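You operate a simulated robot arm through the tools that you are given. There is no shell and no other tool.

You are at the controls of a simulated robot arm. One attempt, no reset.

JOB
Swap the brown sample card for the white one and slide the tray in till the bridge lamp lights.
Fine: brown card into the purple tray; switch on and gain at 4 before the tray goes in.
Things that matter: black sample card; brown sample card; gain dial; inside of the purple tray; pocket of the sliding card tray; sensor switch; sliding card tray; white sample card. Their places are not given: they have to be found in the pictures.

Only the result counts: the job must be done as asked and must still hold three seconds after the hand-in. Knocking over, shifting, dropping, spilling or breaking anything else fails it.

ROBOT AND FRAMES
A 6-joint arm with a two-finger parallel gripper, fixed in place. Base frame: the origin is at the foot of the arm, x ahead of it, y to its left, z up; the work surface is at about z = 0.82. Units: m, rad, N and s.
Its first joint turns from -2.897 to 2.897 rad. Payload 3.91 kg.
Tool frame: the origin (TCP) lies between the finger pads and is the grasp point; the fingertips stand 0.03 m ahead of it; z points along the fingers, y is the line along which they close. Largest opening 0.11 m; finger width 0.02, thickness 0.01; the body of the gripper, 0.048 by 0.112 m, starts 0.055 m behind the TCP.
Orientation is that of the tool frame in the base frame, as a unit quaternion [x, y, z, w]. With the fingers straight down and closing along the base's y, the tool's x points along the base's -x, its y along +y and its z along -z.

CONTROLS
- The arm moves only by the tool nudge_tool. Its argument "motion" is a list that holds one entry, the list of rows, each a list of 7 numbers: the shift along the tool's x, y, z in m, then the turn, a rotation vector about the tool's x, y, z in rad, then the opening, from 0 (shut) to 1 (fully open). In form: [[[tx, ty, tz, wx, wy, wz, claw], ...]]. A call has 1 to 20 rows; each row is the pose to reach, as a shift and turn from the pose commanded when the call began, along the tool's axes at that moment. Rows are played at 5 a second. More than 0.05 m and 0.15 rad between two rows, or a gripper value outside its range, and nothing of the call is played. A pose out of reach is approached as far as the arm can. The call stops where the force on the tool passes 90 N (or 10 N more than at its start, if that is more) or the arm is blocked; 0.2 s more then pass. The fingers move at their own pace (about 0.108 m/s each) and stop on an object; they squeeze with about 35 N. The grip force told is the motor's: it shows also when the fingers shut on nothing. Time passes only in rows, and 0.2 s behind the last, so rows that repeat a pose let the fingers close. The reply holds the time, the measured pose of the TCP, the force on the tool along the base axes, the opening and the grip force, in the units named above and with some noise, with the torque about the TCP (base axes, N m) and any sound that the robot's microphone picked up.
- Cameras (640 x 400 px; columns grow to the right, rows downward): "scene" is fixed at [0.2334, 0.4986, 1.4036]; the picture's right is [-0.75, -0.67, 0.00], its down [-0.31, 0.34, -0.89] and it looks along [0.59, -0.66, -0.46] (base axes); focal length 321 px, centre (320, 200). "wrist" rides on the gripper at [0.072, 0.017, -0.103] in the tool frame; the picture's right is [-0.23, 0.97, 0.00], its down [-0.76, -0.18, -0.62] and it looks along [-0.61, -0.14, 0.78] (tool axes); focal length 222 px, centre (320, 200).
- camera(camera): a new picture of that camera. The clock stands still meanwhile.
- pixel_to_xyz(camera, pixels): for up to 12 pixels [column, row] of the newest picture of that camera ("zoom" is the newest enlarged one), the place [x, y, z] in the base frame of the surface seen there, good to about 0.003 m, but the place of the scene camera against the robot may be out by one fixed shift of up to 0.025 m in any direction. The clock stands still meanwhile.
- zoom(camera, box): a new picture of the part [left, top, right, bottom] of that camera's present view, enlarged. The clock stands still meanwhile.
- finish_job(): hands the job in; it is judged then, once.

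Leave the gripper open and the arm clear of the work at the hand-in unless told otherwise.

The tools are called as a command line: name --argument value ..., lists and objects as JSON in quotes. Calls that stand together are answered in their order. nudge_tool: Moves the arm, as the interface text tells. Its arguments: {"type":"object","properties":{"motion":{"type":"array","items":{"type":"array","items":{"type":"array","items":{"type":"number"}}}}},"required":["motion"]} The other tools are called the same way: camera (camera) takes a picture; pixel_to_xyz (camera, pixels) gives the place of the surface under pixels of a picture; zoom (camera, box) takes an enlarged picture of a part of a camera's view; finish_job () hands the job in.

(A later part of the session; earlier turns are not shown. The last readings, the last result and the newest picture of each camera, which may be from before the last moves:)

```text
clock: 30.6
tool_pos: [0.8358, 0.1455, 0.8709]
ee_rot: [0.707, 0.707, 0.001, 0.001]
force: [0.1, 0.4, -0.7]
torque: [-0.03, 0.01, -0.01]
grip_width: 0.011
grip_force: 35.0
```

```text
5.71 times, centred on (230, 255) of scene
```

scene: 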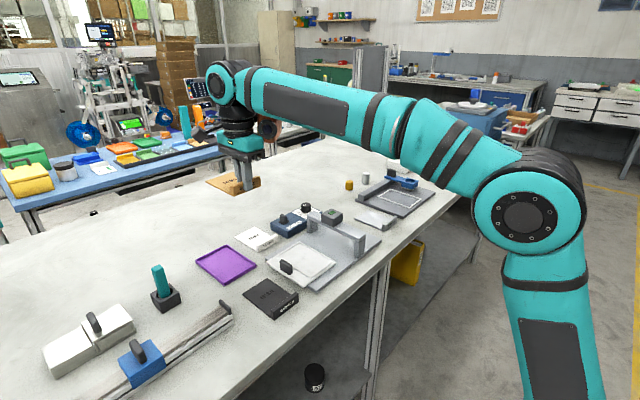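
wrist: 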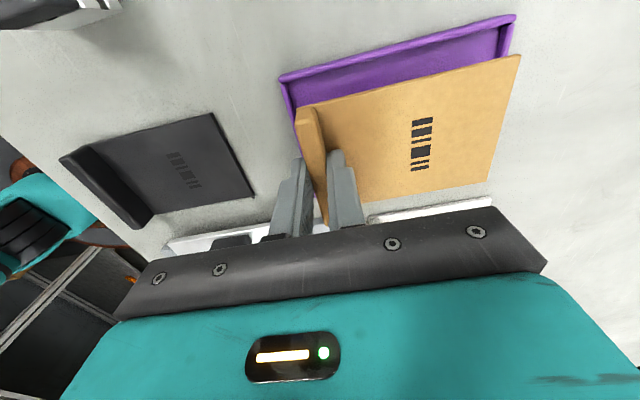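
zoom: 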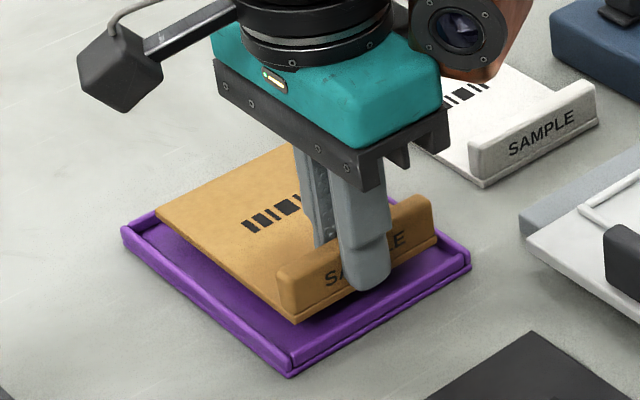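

I'll measure the card edges against the rim from a fresh wrist picture.

camera --camera "wrist"

zoom --camera "wrist" --box '[280, 40, 480, 165]'

pixel_to_xyz --camera "wrist" --pixels '[[510, 62], [420, 88], [360, 104], [484, 190], [440, 205], [518, 58], [498, 172], [400, 55], [330, 75], [530, 30], [510, 150], [490, 217]]'

```text
taken
```

wrist: 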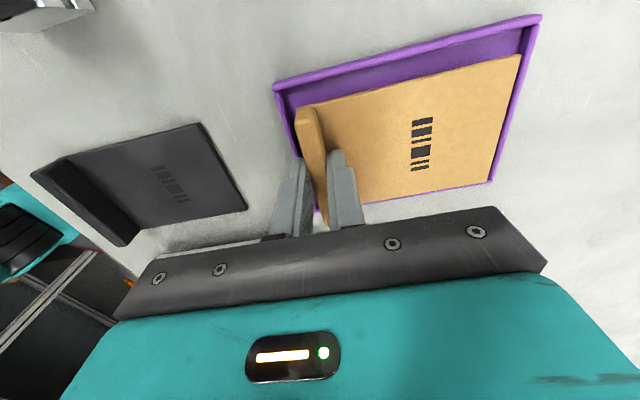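

```text
3.20 times, centred on (380, 102) of wrist
```

zoom: 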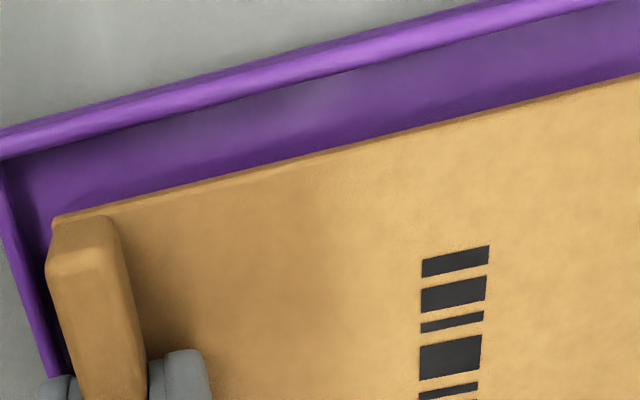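

```text
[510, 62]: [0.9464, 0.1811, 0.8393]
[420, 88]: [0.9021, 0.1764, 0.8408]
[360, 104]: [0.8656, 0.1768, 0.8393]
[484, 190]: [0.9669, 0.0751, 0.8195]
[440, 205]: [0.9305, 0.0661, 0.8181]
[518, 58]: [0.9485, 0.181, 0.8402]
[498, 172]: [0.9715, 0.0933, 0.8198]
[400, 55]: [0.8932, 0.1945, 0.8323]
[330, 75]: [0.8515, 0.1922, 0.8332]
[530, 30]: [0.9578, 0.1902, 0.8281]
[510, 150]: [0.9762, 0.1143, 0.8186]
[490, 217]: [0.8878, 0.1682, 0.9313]
```

The card edges are at y ≈ 0.105–0.183 and x ≈ 0.83–0.95, which is 7–9 mm inside the rim all round. I'll lower 5.5 mm and open slightly to release.

nudge_tool --motion '[[[0, 0, 0.002, 0, 0, 0, 0], [0, 0, 0.004, 0, 0, 0, 0], [0, 0, 0.0055, 0, 0, 0, 0], [0, 0, 0.0055, 0, 0, 0, 0]]]'

```text
clock: 31.6
tool_pos: [0.8369, 0.1467, 0.8669]
ee_rot: [0.706, 0.708, 0.0, 0.0]
force: [0.6, -0.5, 0.3]
torque: [0.03, 0.02, -0.01]
grip_width: 0.0108
grip_force: 34.7
```

There's no contact and the tips are a couple of mm above the rim. Opening to release the card.

nudge_tool --motion '[[[0, 0, 0, 0, 0, 0, 0.08], [0, 0, 0, 0, 0, 0, 0.16], [0, 0, 0, 0, 0, 0, 0.25], [0, 0, 0, 0, 0, 0, 0.25]]]'

zoom --camera "wrist" --box '[260, 20, 540, 240]'

zoom --camera "scene" --box '[180, 220, 280, 290]'

```text
clock: 32.6
tool_pos: [0.8352, 0.1456, 0.8661]
ee_rot: [0.706, 0.708, 0.001, 0.001]
force: [-0.4, 0.1, -0.4]
torque: [0.02, 0.0, -0.03]
grip_width: 0.0274
grip_force: 0.1
```

```text
1.82 times, centred on (400, 130) of wrist
```

zoom: 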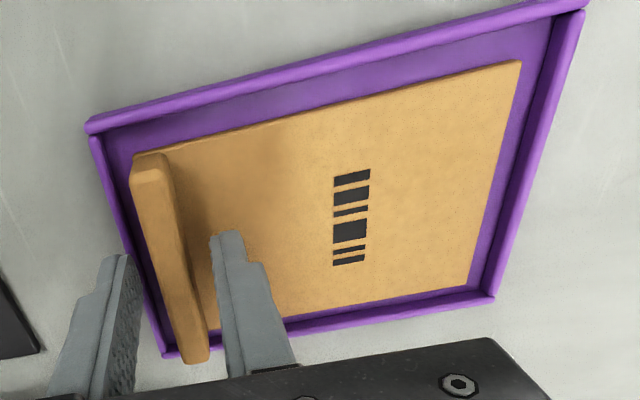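

```text
5.71 times, centred on (230, 255) of scene
```

zoom: 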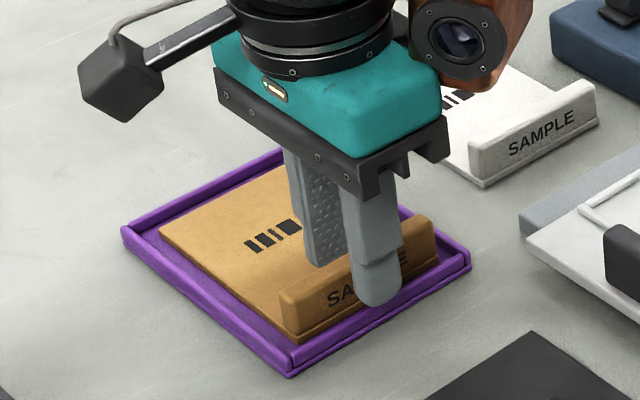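

The brown card lies flat inside the purple tray. I'll raise the hand straight up, then move over the white card's bar.

nudge_tool --motion '[[[0, 0, -0.01, 0, 0, 0, 0.25], [0, 0, -0.03, 0, 0, 0, 0.25], [0, 0, -0.06, 0, 0, 0, 0.3], [0, 0, -0.1, 0, 0, 0, 0.4], [-0.03, 0.007, -0.13, 0, 0, 0, 0.5], [-0.07, 0.015, -0.14, 0, 0, 0, 0.5], [-0.11, 0.025, -0.14, 0, 0, 0, 0.5], [-0.13, 0.03, -0.14, 0, 0, 0, 0.5], [-0.13, 0.03, -0.14, 0, 0, 0, 0.5], [-0.13, 0.03, -0.14, 0, 0, 0, 0.5]]]'

camera --camera "wrist"

zoom --camera "wrist" --box '[270, 40, 462, 160]'

```text
clock: 34.8
tool_pos: [0.8647, 0.0136, 1.0054]
ee_rot: [0.706, 0.708, 0.0, 0.001]
force: [0.0, 0.7, -0.5]
torque: [-0.01, 0.01, 0.01]
grip_width: 0.0553
grip_force: 0.0
```

```text
taken
```

wrist: 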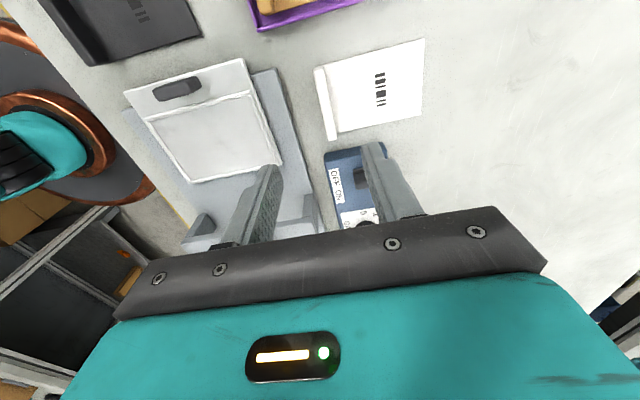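

```text
3.33 times, centred on (366, 100) of wrist
```

zoom: 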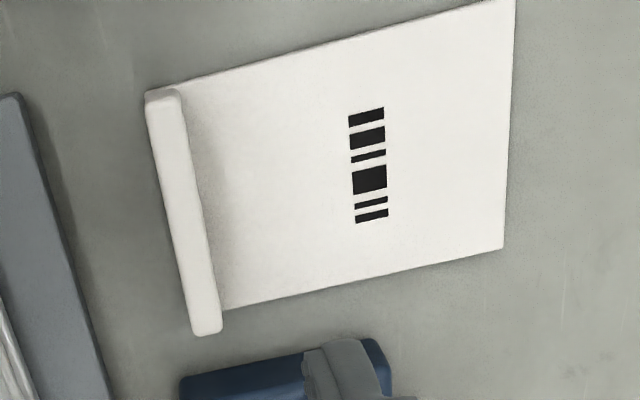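

The white card is in clear view. I'll read its bar and corners, and the empty pocket of the tray.

pixel_to_xyz --camera "zoom" --pixels '[[162, 100], [165, 150], [190, 150], [178, 180], [190, 240], [207, 326], [505, 8], [497, 244], [340, 50], [340, 280], [300, 150], [230, 300]]'

zoom --camera "wrist" --box '[110, 50, 302, 190]'

```text
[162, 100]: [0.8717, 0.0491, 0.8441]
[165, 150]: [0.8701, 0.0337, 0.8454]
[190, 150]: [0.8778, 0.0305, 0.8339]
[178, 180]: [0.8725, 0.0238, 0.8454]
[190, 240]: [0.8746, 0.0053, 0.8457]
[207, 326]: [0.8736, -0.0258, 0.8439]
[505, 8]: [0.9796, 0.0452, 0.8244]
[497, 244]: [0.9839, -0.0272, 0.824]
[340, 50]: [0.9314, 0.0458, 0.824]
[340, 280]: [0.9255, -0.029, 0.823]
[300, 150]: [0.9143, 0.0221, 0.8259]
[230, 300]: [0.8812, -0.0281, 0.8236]
```

```text
2.86 times, centred on (206, 120) of wrist
```

zoom: 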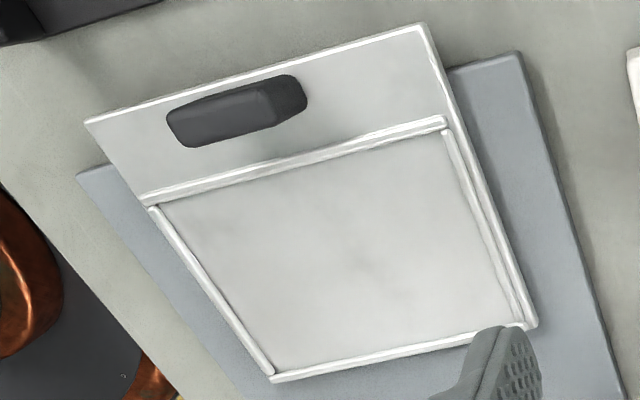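

The white bar is centred at about (0.873, 0.010), with its top at z 0.845 and the card surface at 0.825. I'll read the empty pocket's rim too.

pixel_to_xyz --camera "zoom" --pixels '[[150, 198], [300, 160], [443, 124], [210, 290], [268, 368], [448, 140], [485, 225], [520, 315], [280, 376], [400, 350], [320, 260], [240, 110]]'

pixel_to_xyz --camera "zoom" --pixels '[[172, 205], [300, 170], [435, 135], [222, 290], [275, 362], [440, 145], [475, 225], [508, 312], [290, 365], [400, 342], [90, 122], [424, 28]]'

```text
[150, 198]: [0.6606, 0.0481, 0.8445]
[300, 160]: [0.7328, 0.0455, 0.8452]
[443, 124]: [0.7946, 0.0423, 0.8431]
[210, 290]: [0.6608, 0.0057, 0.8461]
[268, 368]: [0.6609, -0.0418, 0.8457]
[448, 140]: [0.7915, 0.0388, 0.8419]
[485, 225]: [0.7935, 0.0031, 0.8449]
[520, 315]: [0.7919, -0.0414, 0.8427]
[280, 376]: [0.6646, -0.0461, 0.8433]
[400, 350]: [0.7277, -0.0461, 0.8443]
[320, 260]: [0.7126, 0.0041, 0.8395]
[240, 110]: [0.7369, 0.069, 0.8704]
```

```text
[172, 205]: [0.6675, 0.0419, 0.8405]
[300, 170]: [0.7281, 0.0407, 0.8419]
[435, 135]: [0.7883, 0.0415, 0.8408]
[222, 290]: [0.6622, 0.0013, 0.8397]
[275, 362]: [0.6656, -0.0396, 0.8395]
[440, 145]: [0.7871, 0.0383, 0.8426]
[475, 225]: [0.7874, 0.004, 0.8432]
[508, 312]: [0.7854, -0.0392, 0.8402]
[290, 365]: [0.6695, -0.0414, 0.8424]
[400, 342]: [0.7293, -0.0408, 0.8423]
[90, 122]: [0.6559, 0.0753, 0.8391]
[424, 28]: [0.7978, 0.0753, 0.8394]
```

The pocket's inside spans about x 0.663–0.790 and y -0.0435–0.043, so its centre is (0.727, 0), and its floor is at about z 0.841. Now I'll go down around the white bar at (0.873, 0.009) to TCP z ≈ 0.865.

nudge_tool --motion '[[[-0.003, 0.003, 0.03, 0, 0, 0, 0.4], [-0.0068, 0.006, 0.06, 0, 0, 0, 0.4], [-0.0068, 0.006, 0.09, 0, 0, 0, 0.4], [-0.0068, 0.006, 0.115, 0, 0, 0, 0.4], [-0.0068, 0.006, 0.13, 0, 0, 0, 0.4], [-0.0068, 0.006, 0.14, 0, 0, 0, 0.4], [-0.0068, 0.006, 0.14, 0, 0, 0, 0.4]]]'

zoom --camera "wrist" --box '[240, 40, 496, 200]'

```text
clock: 36.4
tool_pos: [0.8721, 0.0081, 0.8673]
ee_rot: [0.707, 0.707, 0.001, 0.001]
force: [1.0, -0.5, 0.3]
torque: [-0.01, -0.02, 0.0]
grip_width: 0.0439
grip_force: 0.0
```

```text
2.50 times, centred on (368, 120) of wrist
```

zoom: 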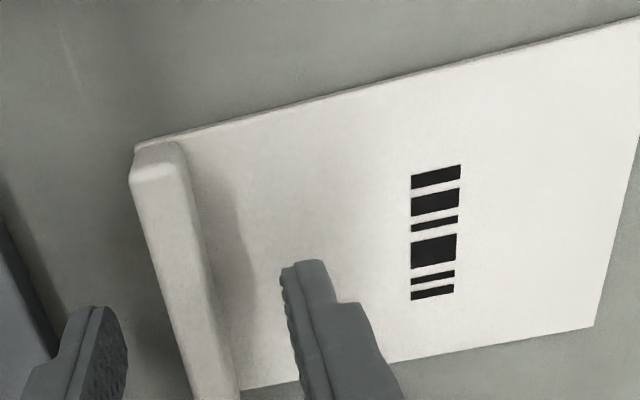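

The fingers straddle the white bar. I'll lower 7 mm more.

nudge_tool --motion '[[[0, 0, 0.003, 0, 0, 0, 0.4], [0, 0, 0.006, 0, 0, 0, 0.4], [0, 0, 0.007, 0, 0, 0, 0.4], [0, 0, 0.007, 0, 0, 0, 0.4]]]'

```text
clock: 37.4
tool_pos: [0.8741, 0.0085, 0.8578]
ee_rot: [0.707, 0.707, 0.001, 0.0]
force: [-0.4, -0.5, -0.2]
torque: [0.01, -0.02, 0.01]
grip_width: 0.0437
grip_force: 0.0
```

No contact yet, so I'll go 1 mm lower.

nudge_tool --motion '[[[0, 0, 0.0005, 0, 0, 0, 0.4], [0, 0, 0.001, 0, 0, 0, 0.4], [0, 0, 0.001, 0, 0, 0, 0.4]]]'

```text
clock: 38.2
tool_pos: [0.8738, 0.0088, 0.8566]
ee_rot: [0.706, 0.708, 0.0, 0.001]
force: [-0.2, -0.2, 0.2]
torque: [-0.01, -0.02, 0.0]
grip_width: 0.0441
grip_force: 0.1
```

Still free, so another millimetre down.

nudge_tool --motion '[[[0, 0, 0.0005, 0, 0, 0, 0.4], [0, 0, 0.001, 0, 0, 0, 0.4], [0, 0, 0.001, 0, 0, 0, 0.4]]]'

zoom --camera "wrist" --box '[240, 60, 432, 180]'

```text
clock: 39.0
tool_pos: [0.8741, 0.0098, 0.8565]
ee_rot: [0.707, 0.707, 0.001, 0.001]
force: [-0.2, 0.3, 0.0]
torque: [-0.04, -0.01, 0.03]
grip_width: 0.0441
grip_force: 0.0
```

```text
3.33 times, centred on (336, 120) of wrist
```

zoom: 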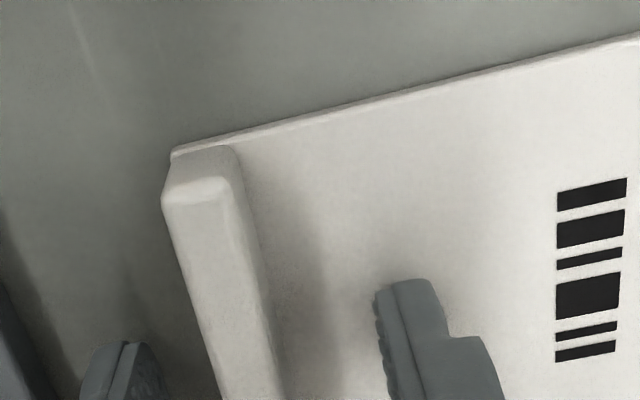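

Nearly touching. I'll go down half a millimetre more and then close on the bar.

nudge_tool --motion '[[[0, 0, 0.0006, 0, 0, 0, 0.4], [0, 0, 0.0006, 0, 0, 0, 0.4], [0, 0, 0.0006, 0, 0, 0, 0.25], [0, 0, 0.0006, 0, 0, 0, 0.12], [0, 0, 0.0006, 0, 0, 0, 0], [0, 0, 0.0006, 0, 0, 0, 0], [0, 0, 0.0006, 0, 0, 0, 0]]]'

zoom --camera "wrist" --box '[240, 40, 496, 200]'

```text
clock: 40.6
tool_pos: [0.8729, 0.0088, 0.8556]
ee_rot: [0.706, 0.708, 0.001, 0.001]
force: [0.3, -0.5, 0.0]
torque: [0.02, 0.03, 0.02]
grip_width: 0.0109
grip_force: 35.1
```

```text
2.50 times, centred on (368, 120) of wrist
```

zoom: 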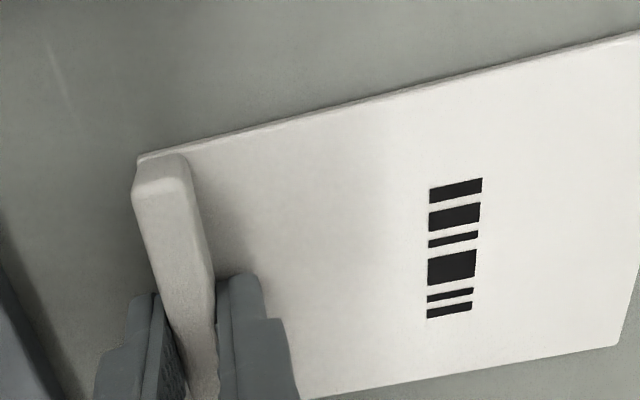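

Gripped at 0.0109 wide, 35 N. I'll lift very gently by 8 mm and check for slip.

nudge_tool --motion '[[[0, 0, -0.001, 0, 0, 0, 0], [0, 0, -0.002, 0, 0, 0, 0], [0, 0, -0.004, 0, 0, 0, 0], [0, 0, -0.006, 0, 0, 0, 0], [0, 0, -0.008, 0, 0, 0, 0], [0, 0, -0.008, 0, 0, 0, 0]]]'

zoom --camera "wrist" --box '[240, 40, 496, 200]'

zoom --camera "scene" --box '[210, 190, 330, 270]'

```text
clock: 42.0
tool_pos: [0.8731, 0.0088, 0.8632]
ee_rot: [0.707, 0.708, 0.001, 0.001]
force: [-0.4, -0.5, -0.9]
torque: [-0.01, 0.03, -0.02]
grip_width: 0.0109
grip_force: 35.2
```

```text
2.50 times, centred on (368, 120) of wrist
```

zoom: 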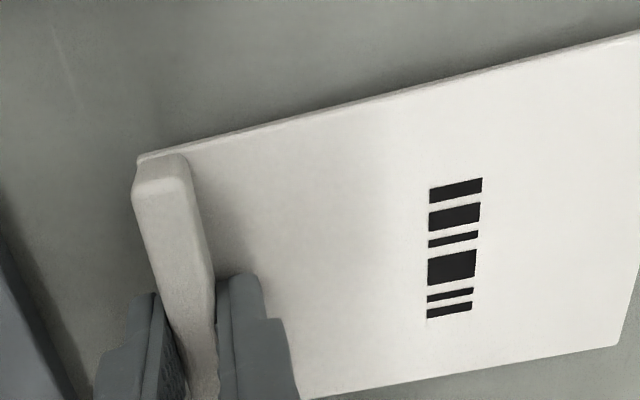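

```text
5.00 times, centred on (270, 230) of scene
```

zoom: 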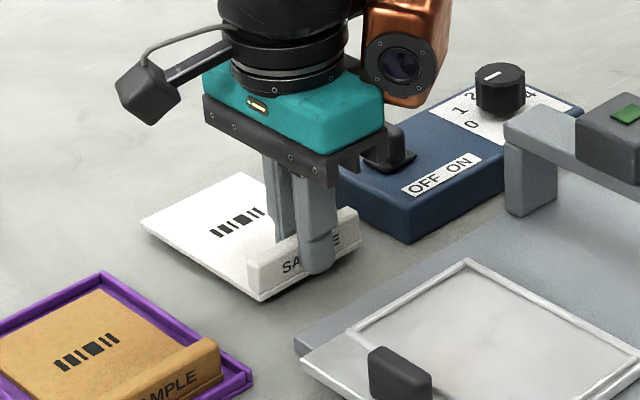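

The white card came up rigidly. I'll continue up to z ≈ 0.95 and carry it back toward -x over the pocket.

nudge_tool --motion '[[[0, 0, -0.004, 0, 0, 0, 0], [0, 0, -0.012, 0, 0, 0, 0], [0, 0, -0.022, 0, 0, 0, 0], [0, 0, -0.034, 0, 0, 0, 0], [0, -0.004, -0.046, 0, 0, 0, 0], [0, -0.012, -0.058, 0, 0, 0, 0], [0, -0.024, -0.068, 0, 0, 0, 0], [0, -0.038, -0.077, 0, 0, 0, 0], [0, -0.053, -0.083, 0, 0, 0, 0], [0, -0.069, -0.087, 0, 0, 0, 0], [-0.001, -0.085, -0.087, 0, 0, 0, 0], [-0.002, -0.101, -0.087, 0, 0, 0, 0], [-0.003, -0.117, -0.087, 0, 0, 0, 0], [-0.004, -0.133, -0.087, 0, 0, 0, 0], [-0.005, -0.149, -0.087, 0, 0, 0, 0], [-0.006, -0.165, -0.087, 0, 0, 0, 0], [-0.007, -0.179, -0.087, 0, 0, 0, 0], [-0.008, -0.191, -0.087, 0, 0, 0, 0], [-0.008, -0.198, -0.087, 0, 0, 0, 0], [-0.008, -0.2, -0.087, 0, 0, 0, 0]]]'

camera --camera "wrist"

```text
clock: 46.2
tool_pos: [0.6733, 0.0011, 0.9498]
ee_rot: [0.706, 0.708, 0.001, 0.0]
force: [0.9, -0.7, -1.2]
torque: [0.01, 0.01, -0.01]
grip_width: 0.0109
grip_force: 34.5
```

```text
taken
```

wrist: 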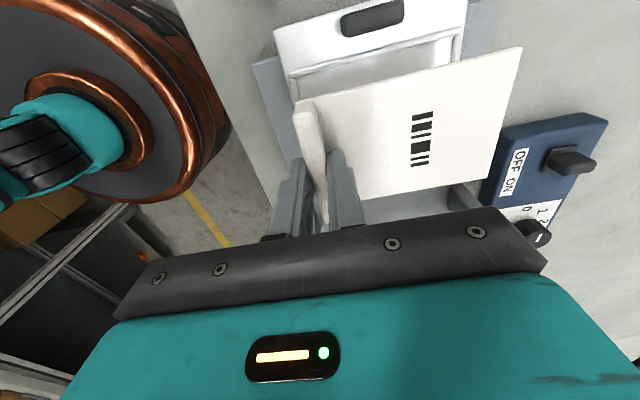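

I'll measure the white card's edges in the hand to find its exact offset from the TCP.

pixel_to_xyz --camera "wrist" --pixels '[[519, 50], [480, 60], [420, 75], [360, 92], [485, 180], [430, 190], [400, 195], [370, 200], [300, 104], [516, 80], [500, 140], [445, 110]]'

zoom --camera "wrist" --box '[280, 30, 536, 230]'

```text
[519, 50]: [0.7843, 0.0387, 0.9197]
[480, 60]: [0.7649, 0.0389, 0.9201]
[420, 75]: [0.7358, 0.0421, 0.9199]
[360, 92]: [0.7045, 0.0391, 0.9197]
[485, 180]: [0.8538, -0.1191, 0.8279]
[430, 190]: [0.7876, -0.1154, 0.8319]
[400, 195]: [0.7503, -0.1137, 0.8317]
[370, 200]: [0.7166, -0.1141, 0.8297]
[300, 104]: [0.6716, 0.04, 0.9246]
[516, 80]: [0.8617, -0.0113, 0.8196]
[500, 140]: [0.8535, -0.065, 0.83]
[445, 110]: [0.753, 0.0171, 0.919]
```

```text
2.00 times, centred on (408, 130) of wrist
```

zoom: 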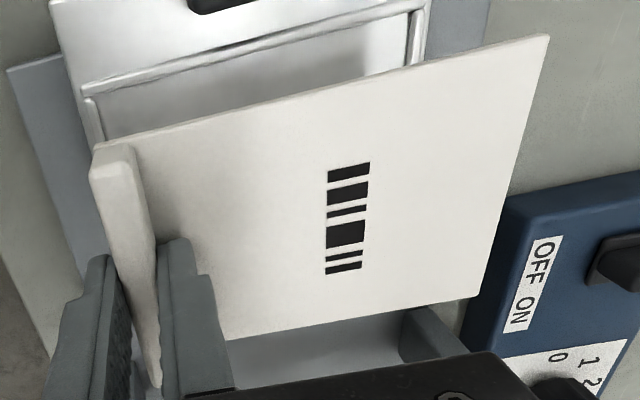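

pixel_to_xyz --camera "zoom" --pixels '[[543, 40], [440, 65], [325, 93], [200, 124], [470, 294], [400, 305], [325, 317], [245, 331], [535, 80], [510, 170], [485, 260], [330, 215]]'

```text
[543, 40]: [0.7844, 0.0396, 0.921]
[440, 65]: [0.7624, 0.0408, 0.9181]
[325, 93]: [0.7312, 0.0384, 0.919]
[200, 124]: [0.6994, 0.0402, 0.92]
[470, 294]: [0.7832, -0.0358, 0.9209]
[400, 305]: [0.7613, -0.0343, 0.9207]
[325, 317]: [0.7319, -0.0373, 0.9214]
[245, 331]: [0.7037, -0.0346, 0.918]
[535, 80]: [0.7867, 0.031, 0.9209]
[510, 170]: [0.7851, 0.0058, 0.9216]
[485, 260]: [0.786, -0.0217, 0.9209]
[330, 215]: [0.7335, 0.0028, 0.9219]
```

The card edges in hand are at y -0.036 to 0.040 and +x 0.786. I'll cross-check against the rim points visible in the same picture.

pixel_to_xyz --camera "zoom" --pixels '[[90, 88], [200, 59], [300, 33], [400, 8], [420, 20], [415, 45], [93, 125], [300, 42], [200, 68], [406, 45], [250, 70], [150, 20]]'

```text
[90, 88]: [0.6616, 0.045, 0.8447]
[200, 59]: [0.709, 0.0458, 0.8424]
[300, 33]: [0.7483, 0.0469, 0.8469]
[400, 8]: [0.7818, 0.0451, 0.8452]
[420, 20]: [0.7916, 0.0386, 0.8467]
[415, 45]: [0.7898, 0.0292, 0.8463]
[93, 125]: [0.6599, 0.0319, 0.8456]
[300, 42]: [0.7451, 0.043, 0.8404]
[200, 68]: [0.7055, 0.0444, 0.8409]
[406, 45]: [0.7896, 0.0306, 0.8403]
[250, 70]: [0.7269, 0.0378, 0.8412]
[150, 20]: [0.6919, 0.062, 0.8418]
```

The pocket centre is about (0.7263, -0.001) and the card centre about (0.726, 0.002), so I'll shift -2.5 mm in y. Then I'll lower to TCP z ≈ 0.888, just above the rim, and check.

nudge_tool --motion '[[[-0.001, 0, 0.004, 0, 0, 0, 0], [-0.0025, 0, 0.012, 0, 0, 0, 0], [-0.0025, 0, 0.022, 0, 0, 0, 0], [-0.0025, 0, 0.032, 0, 0, 0, 0], [-0.0025, 0, 0.042, 0, 0, 0, 0], [-0.0025, 0, 0.051, 0, 0, 0, 0], [-0.0025, 0, 0.058, 0, 0, 0, 0], [-0.0025, 0, 0.062, 0, 0, 0, 0], [-0.0025, 0, 0.062, 0, 0, 0, 0]]]'

camera --camera "wrist"

zoom --camera "scene" --box '[260, 210, 360, 300]'

zoom --camera "wrist" --box '[280, 20, 536, 220]'

```text
clock: 48.2
tool_pos: [0.6729, -0.0006, 0.8886]
ee_rot: [0.706, 0.708, -0.001, 0.001]
force: [0.2, 0.3, -0.2]
torque: [0.02, 0.04, 0.03]
grip_width: 0.011
grip_force: 35.1
```

```text
taken
```

wrist: 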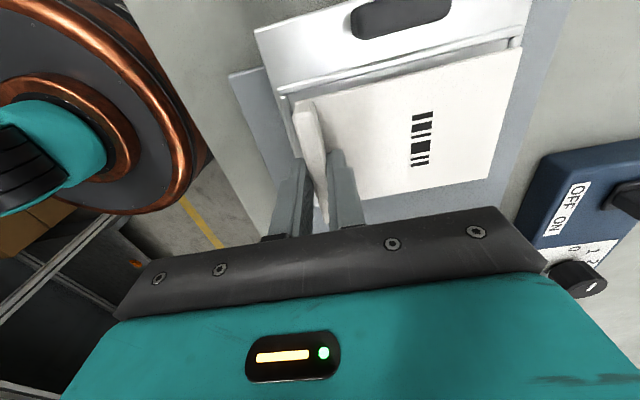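

```text
4.44 times, centred on (310, 255) of scene
```

zoom: 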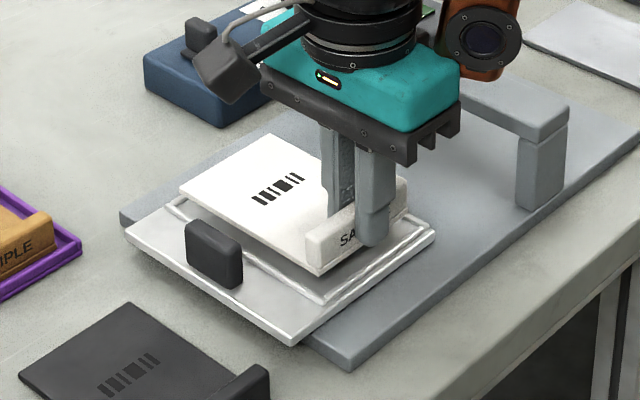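

```text
2.00 times, centred on (408, 120) of wrist
```

zoom: 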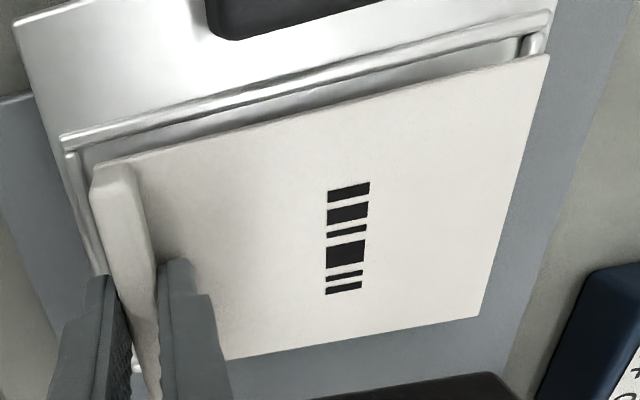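

I'll read the card edges and rim in this close view.

pixel_to_xyz --camera "zoom" --pixels '[[544, 58], [440, 83], [325, 111], [200, 142], [470, 312], [400, 325], [325, 338], [535, 95], [490, 270], [300, 82], [535, 43], [75, 165]]'

```text
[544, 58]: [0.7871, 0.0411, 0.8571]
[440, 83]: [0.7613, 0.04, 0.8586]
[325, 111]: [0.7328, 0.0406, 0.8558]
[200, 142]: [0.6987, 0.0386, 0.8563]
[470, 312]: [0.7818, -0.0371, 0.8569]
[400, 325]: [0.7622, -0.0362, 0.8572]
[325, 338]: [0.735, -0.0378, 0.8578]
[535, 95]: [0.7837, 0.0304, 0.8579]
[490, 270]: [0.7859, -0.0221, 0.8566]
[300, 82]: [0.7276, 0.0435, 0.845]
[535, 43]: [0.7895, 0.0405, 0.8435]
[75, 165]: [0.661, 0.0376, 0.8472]
```

The card is centred in x with about 3 mm each side, and slightly toward +y. I'll shift 1.5 mm toward -y and lower 6 mm.

nudge_tool --motion '[[[-0.0015, 0, 0.001, 0, 0, 0, 0], [-0.0015, 0, 0.003, 0, 0, 0, 0], [-0.0015, 0, 0.005, 0, 0, 0, 0], [-0.0015, 0, 0.006, 0, 0, 0, 0], [-0.0015, 0, 0.006, 0, 0, 0, 0]]]'

zoom --camera "wrist" --box '[280, 20, 536, 220]'

```text
clock: 49.4
tool_pos: [0.6732, -0.0021, 0.883]
ee_rot: [0.707, 0.708, 0.001, 0.0]
force: [0.1, 0.5, -0.8]
torque: [0.04, 0.03, -0.02]
grip_width: 0.0111
grip_force: 34.8
```

```text
2.00 times, centred on (408, 120) of wrist
```

zoom: 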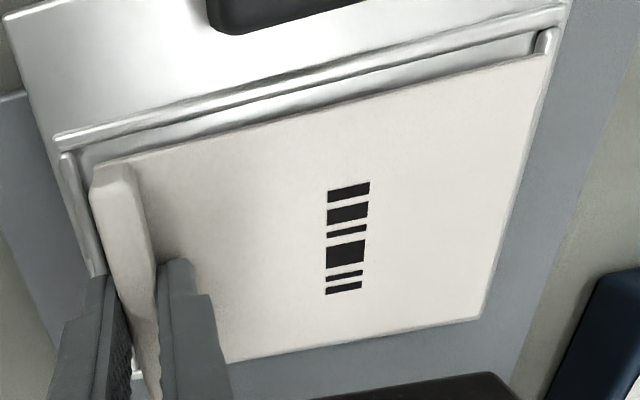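

Still no contact. I'll lower another 3 mm so the card's edges go inside the rim.

nudge_tool --motion '[[[0, 0, 0.001, 0, 0, 0, 0], [0, 0, 0.002, 0, 0, 0, 0], [0, 0, 0.003, 0, 0, 0, 0], [0, 0, 0.003, 0, 0, 0, 0]]]'

zoom --camera "wrist" --box '[280, 20, 536, 220]'

zoom --camera "scene" --box '[270, 220, 350, 290]'

```text
clock: 50.4
tool_pos: [0.6735, -0.0025, 0.8804]
ee_rot: [0.707, 0.708, 0.001, 0.001]
force: [-0.3, -0.1, -1.0]
torque: [-0.02, 0.04, 0.0]
grip_width: 0.011
grip_force: 34.7
```

```text
2.00 times, centred on (408, 120) of wrist
```

zoom: 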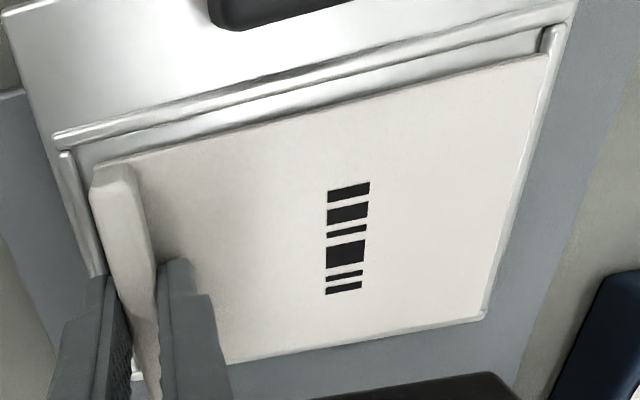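

```text
5.71 times, centred on (310, 255) of scene
```

zoom: 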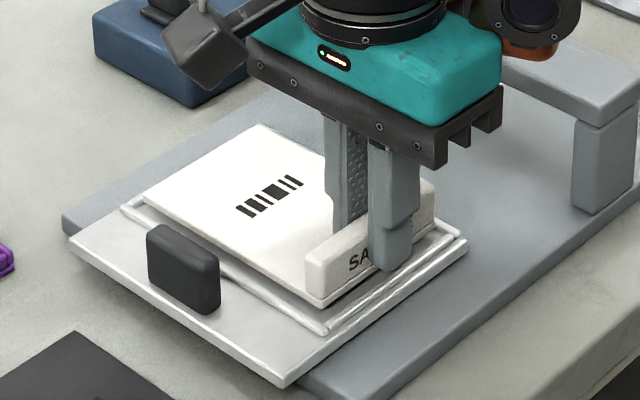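

The gap on the +y side now looks larger than on the -y side, so I'll measure before releasing.

zoom --camera "wrist" --box '[280, 20, 536, 220]'

pixel_to_xyz --camera "zoom" --pixels '[[544, 58], [440, 83], [325, 111], [200, 142], [470, 314], [400, 326], [325, 340], [300, 92], [400, 67], [480, 321], [400, 335], [325, 348]]'

zoom --camera "wrist" --box '[380, 120, 540, 220]'

```text
2.00 times, centred on (408, 120) of wrist
```

zoom: 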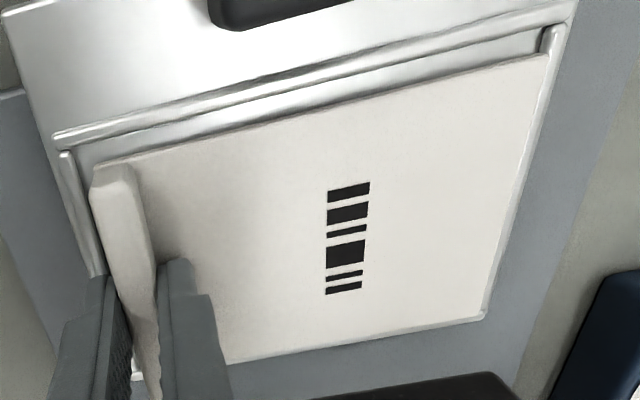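

```text
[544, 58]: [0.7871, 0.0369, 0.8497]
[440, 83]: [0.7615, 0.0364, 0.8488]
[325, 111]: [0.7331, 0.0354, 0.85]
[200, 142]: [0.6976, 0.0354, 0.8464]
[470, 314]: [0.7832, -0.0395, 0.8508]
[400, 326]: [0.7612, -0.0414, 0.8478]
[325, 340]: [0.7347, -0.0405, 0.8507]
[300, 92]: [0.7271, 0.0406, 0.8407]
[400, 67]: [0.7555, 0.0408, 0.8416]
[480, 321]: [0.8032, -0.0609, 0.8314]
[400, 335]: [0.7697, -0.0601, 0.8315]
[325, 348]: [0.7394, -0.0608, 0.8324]
```

```text
4.00 times, centred on (460, 170) of wrist
```

zoom: 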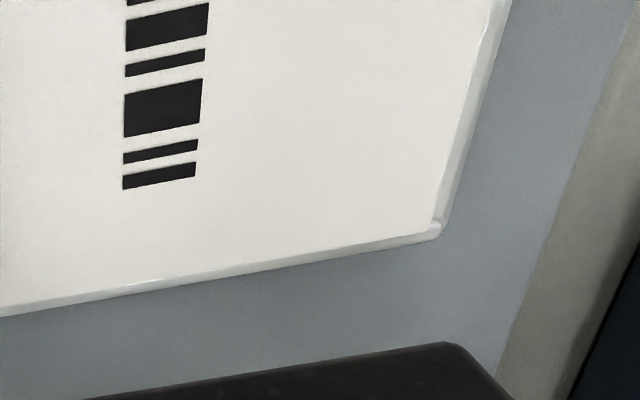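

The card is about 2 mm too far toward -y (edges at -0.041 and 0.0365). I'll shift +2 mm in y and then release.

nudge_tool --motion '[[[0.001, 0, 0, 0, 0, 0, 0], [0.002, 0, 0, 0, 0, 0, 0], [0.002, 0, 0, 0, 0, 0, 0]]]'

zoom --camera "wrist" --box '[280, 20, 536, 220]'

```text
clock: 51.2
tool_pos: [0.6721, -0.0011, 0.8811]
ee_rot: [0.706, 0.708, 0.001, 0.001]
force: [-0.3, 0.2, -0.5]
torque: [-0.02, 0.01, 0.0]
grip_width: 0.011
grip_force: 35.3
```

```text
2.00 times, centred on (408, 120) of wrist
```

zoom: 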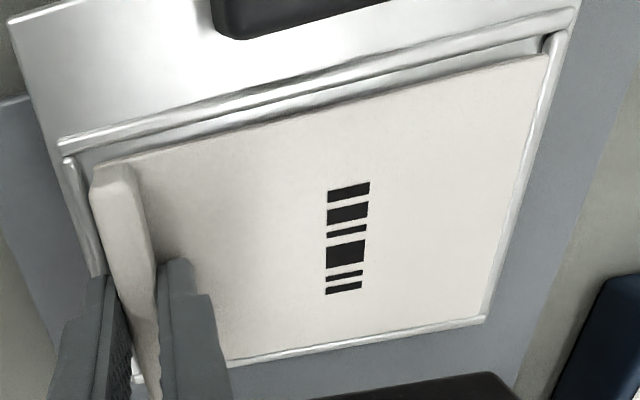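

The card is well aligned with the pocket on all sides. Releasing gently.

nudge_tool --motion '[[[0, 0, 0, 0, 0, 0, 0.08], [0, 0, 0, 0, 0, 0, 0.15], [0, 0, 0, 0, 0, 0, 0.25], [0, 0, 0, 0, 0, 0, 0.25]]]'

zoom --camera "wrist" --box '[280, 20, 536, 220]'

zoom --camera "scene" --box '[270, 220, 350, 290]'

```text
clock: 52.2
tool_pos: [0.6725, -0.0011, 0.8809]
ee_rot: [0.706, 0.708, 0.001, 0.001]
force: [0.1, -0.2, -0.4]
torque: [0.0, 0.0, -0.02]
grip_width: 0.0276
grip_force: 0.1
```

```text
2.00 times, centred on (408, 120) of wrist
```

zoom: 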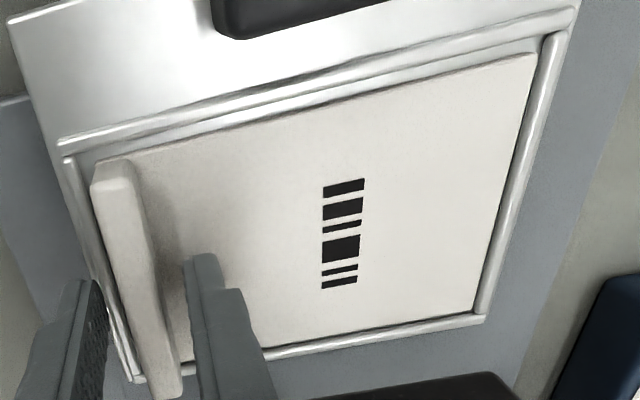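

```text
5.71 times, centred on (310, 255) of scene
```

zoom: 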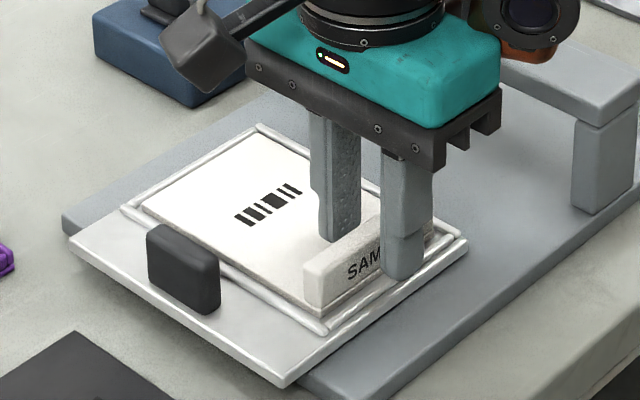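

The white card lies flat inside the pocket. I'll raise the hand straight up and carry it over to the blue box for a close look at the switch and dial.

nudge_tool --motion '[[[0, 0, -0.01, 0, 0, 0, 0.25], [0, 0, -0.03, 0, 0, 0, 0.25], [0, 0, -0.07, 0, 0, 0, 0.4], [0, 0, -0.11, 0, 0, 0, 0.6], [0, 0.02, -0.13, 0, 0, 0, 0.8], [-0.01, 0.06, -0.13, 0, 0, 0, 0.8], [-0.025, 0.1, -0.13, 0, 0, 0, 0.8], [-0.04, 0.14, -0.13, 0, 0, 0, 0.8], [-0.055, 0.18, -0.13, 0, 0, 0, 0.8], [-0.074, 0.212, -0.13, 0, 0, 0, 0.8], [-0.074, 0.212, -0.13, 0, 0, 0, 0.8], [-0.074, 0.212, -0.13, 0, 0, 0, 0.8]]]'

camera --camera "wrist"

zoom --camera "wrist" --box '[240, 80, 432, 210]'

zoom --camera "scene" --box '[270, 220, 350, 290]'

```text
clock: 54.8
tool_pos: [0.8845, -0.0749, 1.0088]
ee_rot: [0.707, 0.708, 0.001, 0.0]
force: [0.9, 0.3, -0.2]
torque: [0.02, -0.01, 0.0]
grip_width: 0.0879
grip_force: 0.1
```

```text
taken
```

wrist: 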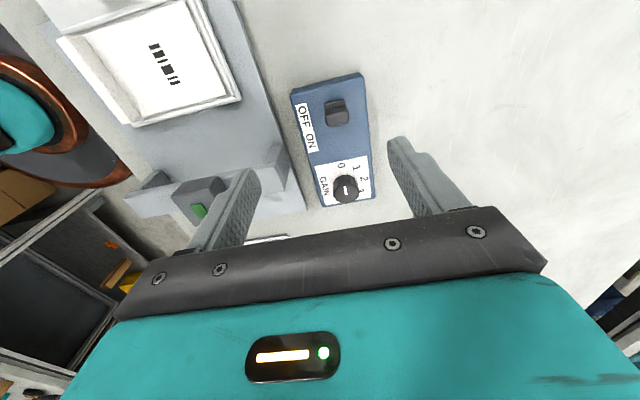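

```text
3.08 times, centred on (336, 145) of wrist
```

zoom: 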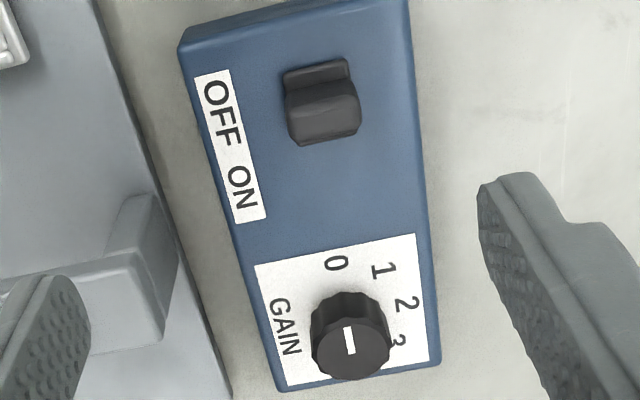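

```text
5.71 times, centred on (310, 255) of scene
```

zoom: 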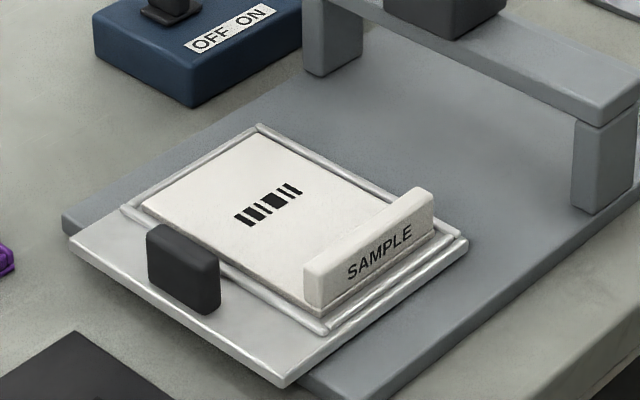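

The white card sits properly in the pocket. On the blue box, the switch is beside OFF and ON is toward -y. The dial pointer points roughly toward +y, near 0. I'll zoom in and get 3D positions of the numbers, pointer and switch.

zoom --camera "wrist" --box '[290, 70, 386, 210]'

zoom --camera "wrist" --box '[300, 150, 396, 210]'

```text
2.86 times, centred on (338, 140) of wrist
```

zoom: 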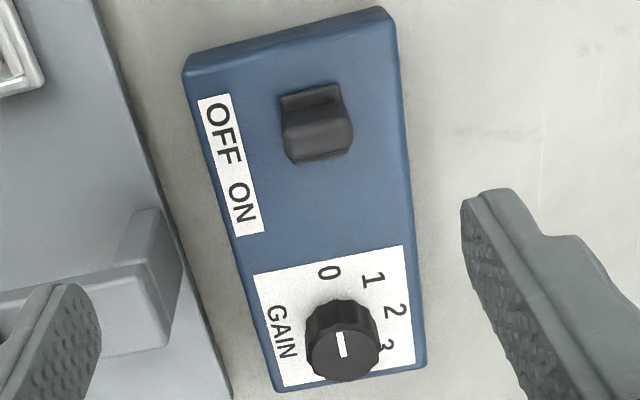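

```text
6.67 times, centred on (348, 180) of wrist
```

zoom: 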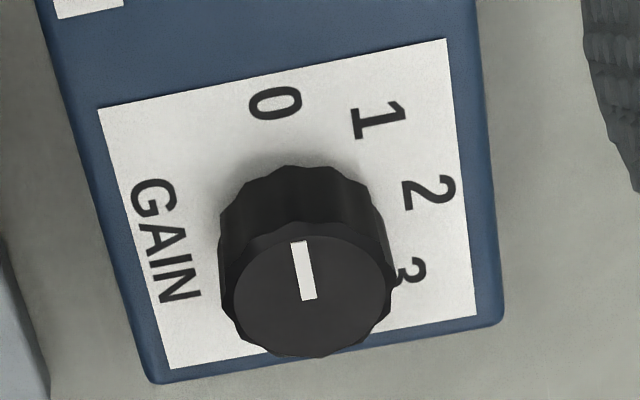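

pixel_to_xyz --camera "zoom" --pixels '[[275, 103], [378, 120], [430, 192], [410, 270], [298, 243], [309, 297], [230, 290], [383, 290], [318, 352], [306, 228], [303, 290], [300, 180]]'

pixel_to_xyz --camera "zoom" --pixels '[[102, 110], [443, 42], [476, 314], [172, 366], [165, 240], [270, 240], [360, 250], [270, 330], [365, 320], [340, 230], [260, 270], [340, 300]]'

zoom --camera "wrist" --box '[290, 65, 386, 155]'

```text
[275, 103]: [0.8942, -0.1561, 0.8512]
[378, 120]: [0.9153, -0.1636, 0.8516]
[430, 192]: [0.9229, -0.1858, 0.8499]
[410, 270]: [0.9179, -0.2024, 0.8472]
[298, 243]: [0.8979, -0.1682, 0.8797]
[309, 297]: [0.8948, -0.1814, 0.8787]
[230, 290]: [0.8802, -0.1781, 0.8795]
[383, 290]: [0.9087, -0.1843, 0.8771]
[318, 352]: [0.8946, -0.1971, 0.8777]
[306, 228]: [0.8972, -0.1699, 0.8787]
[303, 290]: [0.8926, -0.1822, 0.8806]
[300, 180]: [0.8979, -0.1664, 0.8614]
```

```text
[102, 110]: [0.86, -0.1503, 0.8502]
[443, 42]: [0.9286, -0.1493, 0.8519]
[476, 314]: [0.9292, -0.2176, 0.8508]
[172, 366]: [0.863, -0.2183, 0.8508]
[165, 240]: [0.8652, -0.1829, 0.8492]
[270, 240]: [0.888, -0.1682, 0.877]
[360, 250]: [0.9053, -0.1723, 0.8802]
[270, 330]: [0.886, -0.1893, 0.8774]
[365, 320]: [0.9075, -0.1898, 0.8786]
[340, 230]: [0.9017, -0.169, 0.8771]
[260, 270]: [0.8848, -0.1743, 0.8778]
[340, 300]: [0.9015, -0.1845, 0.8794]
```

```text
4.44 times, centred on (338, 110) of wrist
```

zoom: 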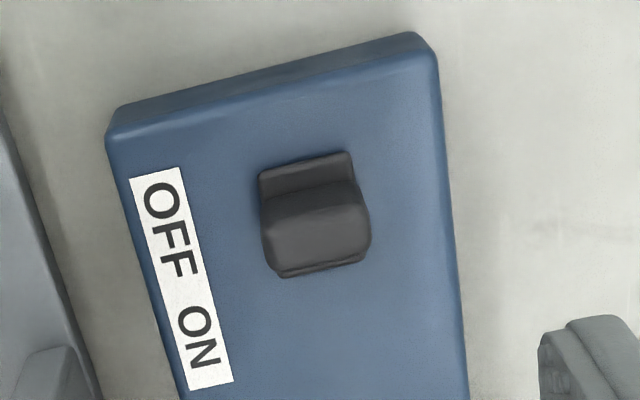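

Dial centre is about (0.895, -0.1835), radius 0.015, top z 0.879, box top 0.851. Numbers sit every 45°: 0 at +y, 1 at 45°, 2 at +x, 3 at -45°, so 4 is at -y. The pointer is at 0, so the dial needs 180° clockwise seen from above. Next I'll measure the switch and the nearby bridge end.

pixel_to_xyz --camera "zoom" --pixels '[[305, 165], [263, 178], [348, 158], [310, 200], [315, 235], [275, 225], [360, 215], [318, 258], [320, 273], [275, 262], [365, 250], [155, 210]]'

pixel_to_xyz --camera "wrist" --pixels '[[270, 152], [280, 175], [285, 148], [298, 205], [265, 190], [240, 180], [200, 210], [150, 205], [292, 95], [362, 75], [365, 150], [320, 195]]'

```text
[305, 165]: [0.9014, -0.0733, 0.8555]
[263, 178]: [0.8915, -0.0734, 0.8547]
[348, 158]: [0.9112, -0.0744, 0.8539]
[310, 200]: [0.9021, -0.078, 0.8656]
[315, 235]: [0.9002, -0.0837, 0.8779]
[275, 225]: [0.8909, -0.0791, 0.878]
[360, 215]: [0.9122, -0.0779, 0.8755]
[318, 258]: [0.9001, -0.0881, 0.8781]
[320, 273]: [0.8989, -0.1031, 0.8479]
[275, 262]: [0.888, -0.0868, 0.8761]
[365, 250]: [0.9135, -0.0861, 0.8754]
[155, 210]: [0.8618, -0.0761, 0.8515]
```

```text
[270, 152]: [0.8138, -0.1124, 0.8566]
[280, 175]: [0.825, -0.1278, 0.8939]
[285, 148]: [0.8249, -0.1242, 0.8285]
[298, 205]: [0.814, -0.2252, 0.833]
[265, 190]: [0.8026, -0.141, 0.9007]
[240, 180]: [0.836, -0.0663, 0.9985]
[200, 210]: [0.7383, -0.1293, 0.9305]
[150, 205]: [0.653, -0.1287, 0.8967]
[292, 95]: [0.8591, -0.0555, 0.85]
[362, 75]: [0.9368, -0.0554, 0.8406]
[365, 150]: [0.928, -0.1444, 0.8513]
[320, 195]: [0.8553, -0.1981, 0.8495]
```

The switch cap is centred at about (0.901, -0.084), 24 mm wide in x, with its top at 0.878. The bridge ends near x 0.83, well clear of the dial. I'll shut the fingers and lower them on the +y side of the switch cap at (0.901, -0.055), tips about 9 mm above the box top.

nudge_tool --motion '[[[0.01, 0.008, 0.01, 0, 0, 0, 0.4], [0.02, 0.016, 0.03, 0, 0, 0, 0], [0.02, 0.016, 0.06, 0, 0, 0, 0], [0.02, 0.016, 0.09, 0, 0, 0, 0], [0.02, 0.016, 0.11, 0, 0, 0, 0], [0.02, 0.016, 0.119, 0, 0, 0, 0], [0.02, 0.016, 0.119, 0, 0, 0, 0]]]'

camera --camera "wrist"

zoom --camera "scene" --box '[240, 180, 340, 250]'

```text
clock: 56.4
tool_pos: [0.9014, -0.0567, 0.8903]
ee_rot: [0.706, 0.708, 0.0, 0.001]
force: [0.1, -0.7, 0.0]
torque: [0.01, 0.02, 0.0]
grip_width: 0.0
grip_force: 34.6
```

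```text
taken
```

wrist: 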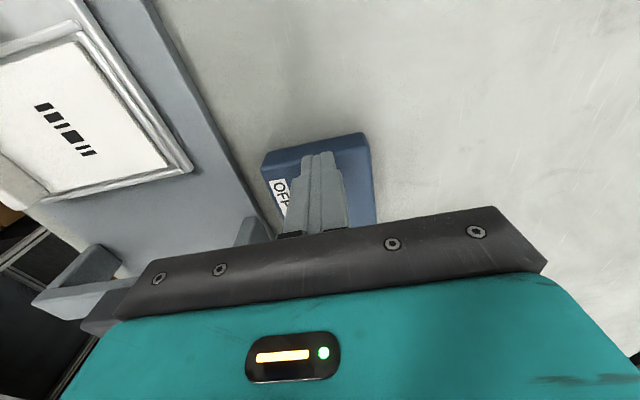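

```text
5.71 times, centred on (290, 215) of scene
```

zoom: 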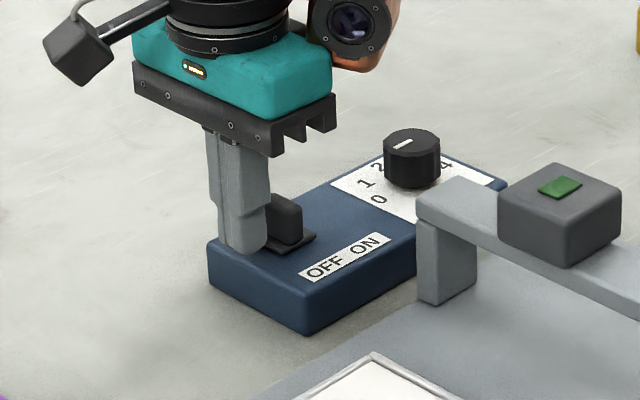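

The closed fingers are just behind the cap. I'll push slowly toward -y, first 14 mm, and watch the force.

nudge_tool --motion '[[[-0.004, 0, 0, 0, 0, 0, 0], [-0.008, 0, 0, 0, 0, 0, 0], [-0.011, 0, 0, 0, 0, 0, 0], [-0.014, 0, 0, 0, 0, 0, 0]]]'

zoom --camera "scene" --box '[240, 180, 340, 250]'

```text
clock: 57.4
tool_pos: [0.901, -0.069, 0.8918]
ee_rot: [0.706, 0.708, 0.001, 0.0]
force: [1.9, 1.5, -0.9]
torque: [0.01, -0.04, -0.01]
grip_width: 0.0
grip_force: 35.3
```

```text
5.71 times, centred on (290, 215) of scene
```

zoom: 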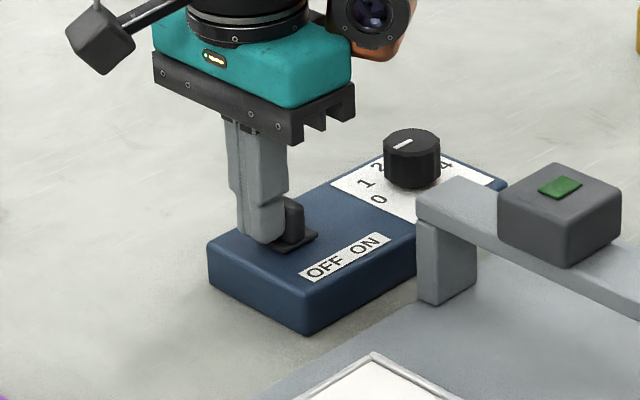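

Contact has begun with a small force (about 1.5 N). I'll push 8 mm more.

nudge_tool --motion '[[[-0.002, 0, 0, 0, 0, 0, 0], [-0.004, 0, 0, 0, 0, 0, 0], [-0.006, 0, 0, 0, 0, 0, 0], [-0.008, 0, 0, 0, 0, 0, 0]]]'

zoom --camera "scene" --box '[240, 180, 340, 250]'

```text
clock: 58.4
tool_pos: [0.8998, -0.0773, 0.891]
ee_rot: [0.708, 0.707, 0.0, 0.001]
force: [0.2, 0.5, -0.2]
torque: [0.0, 0.04, -0.01]
grip_width: 0.0
grip_force: 35.0
```

```text
5.71 times, centred on (290, 215) of scene
```

zoom: 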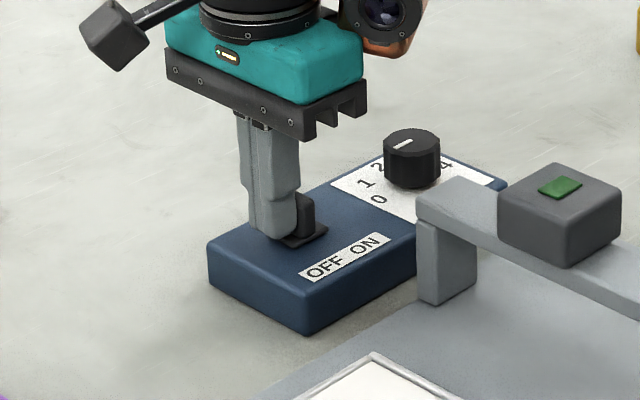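

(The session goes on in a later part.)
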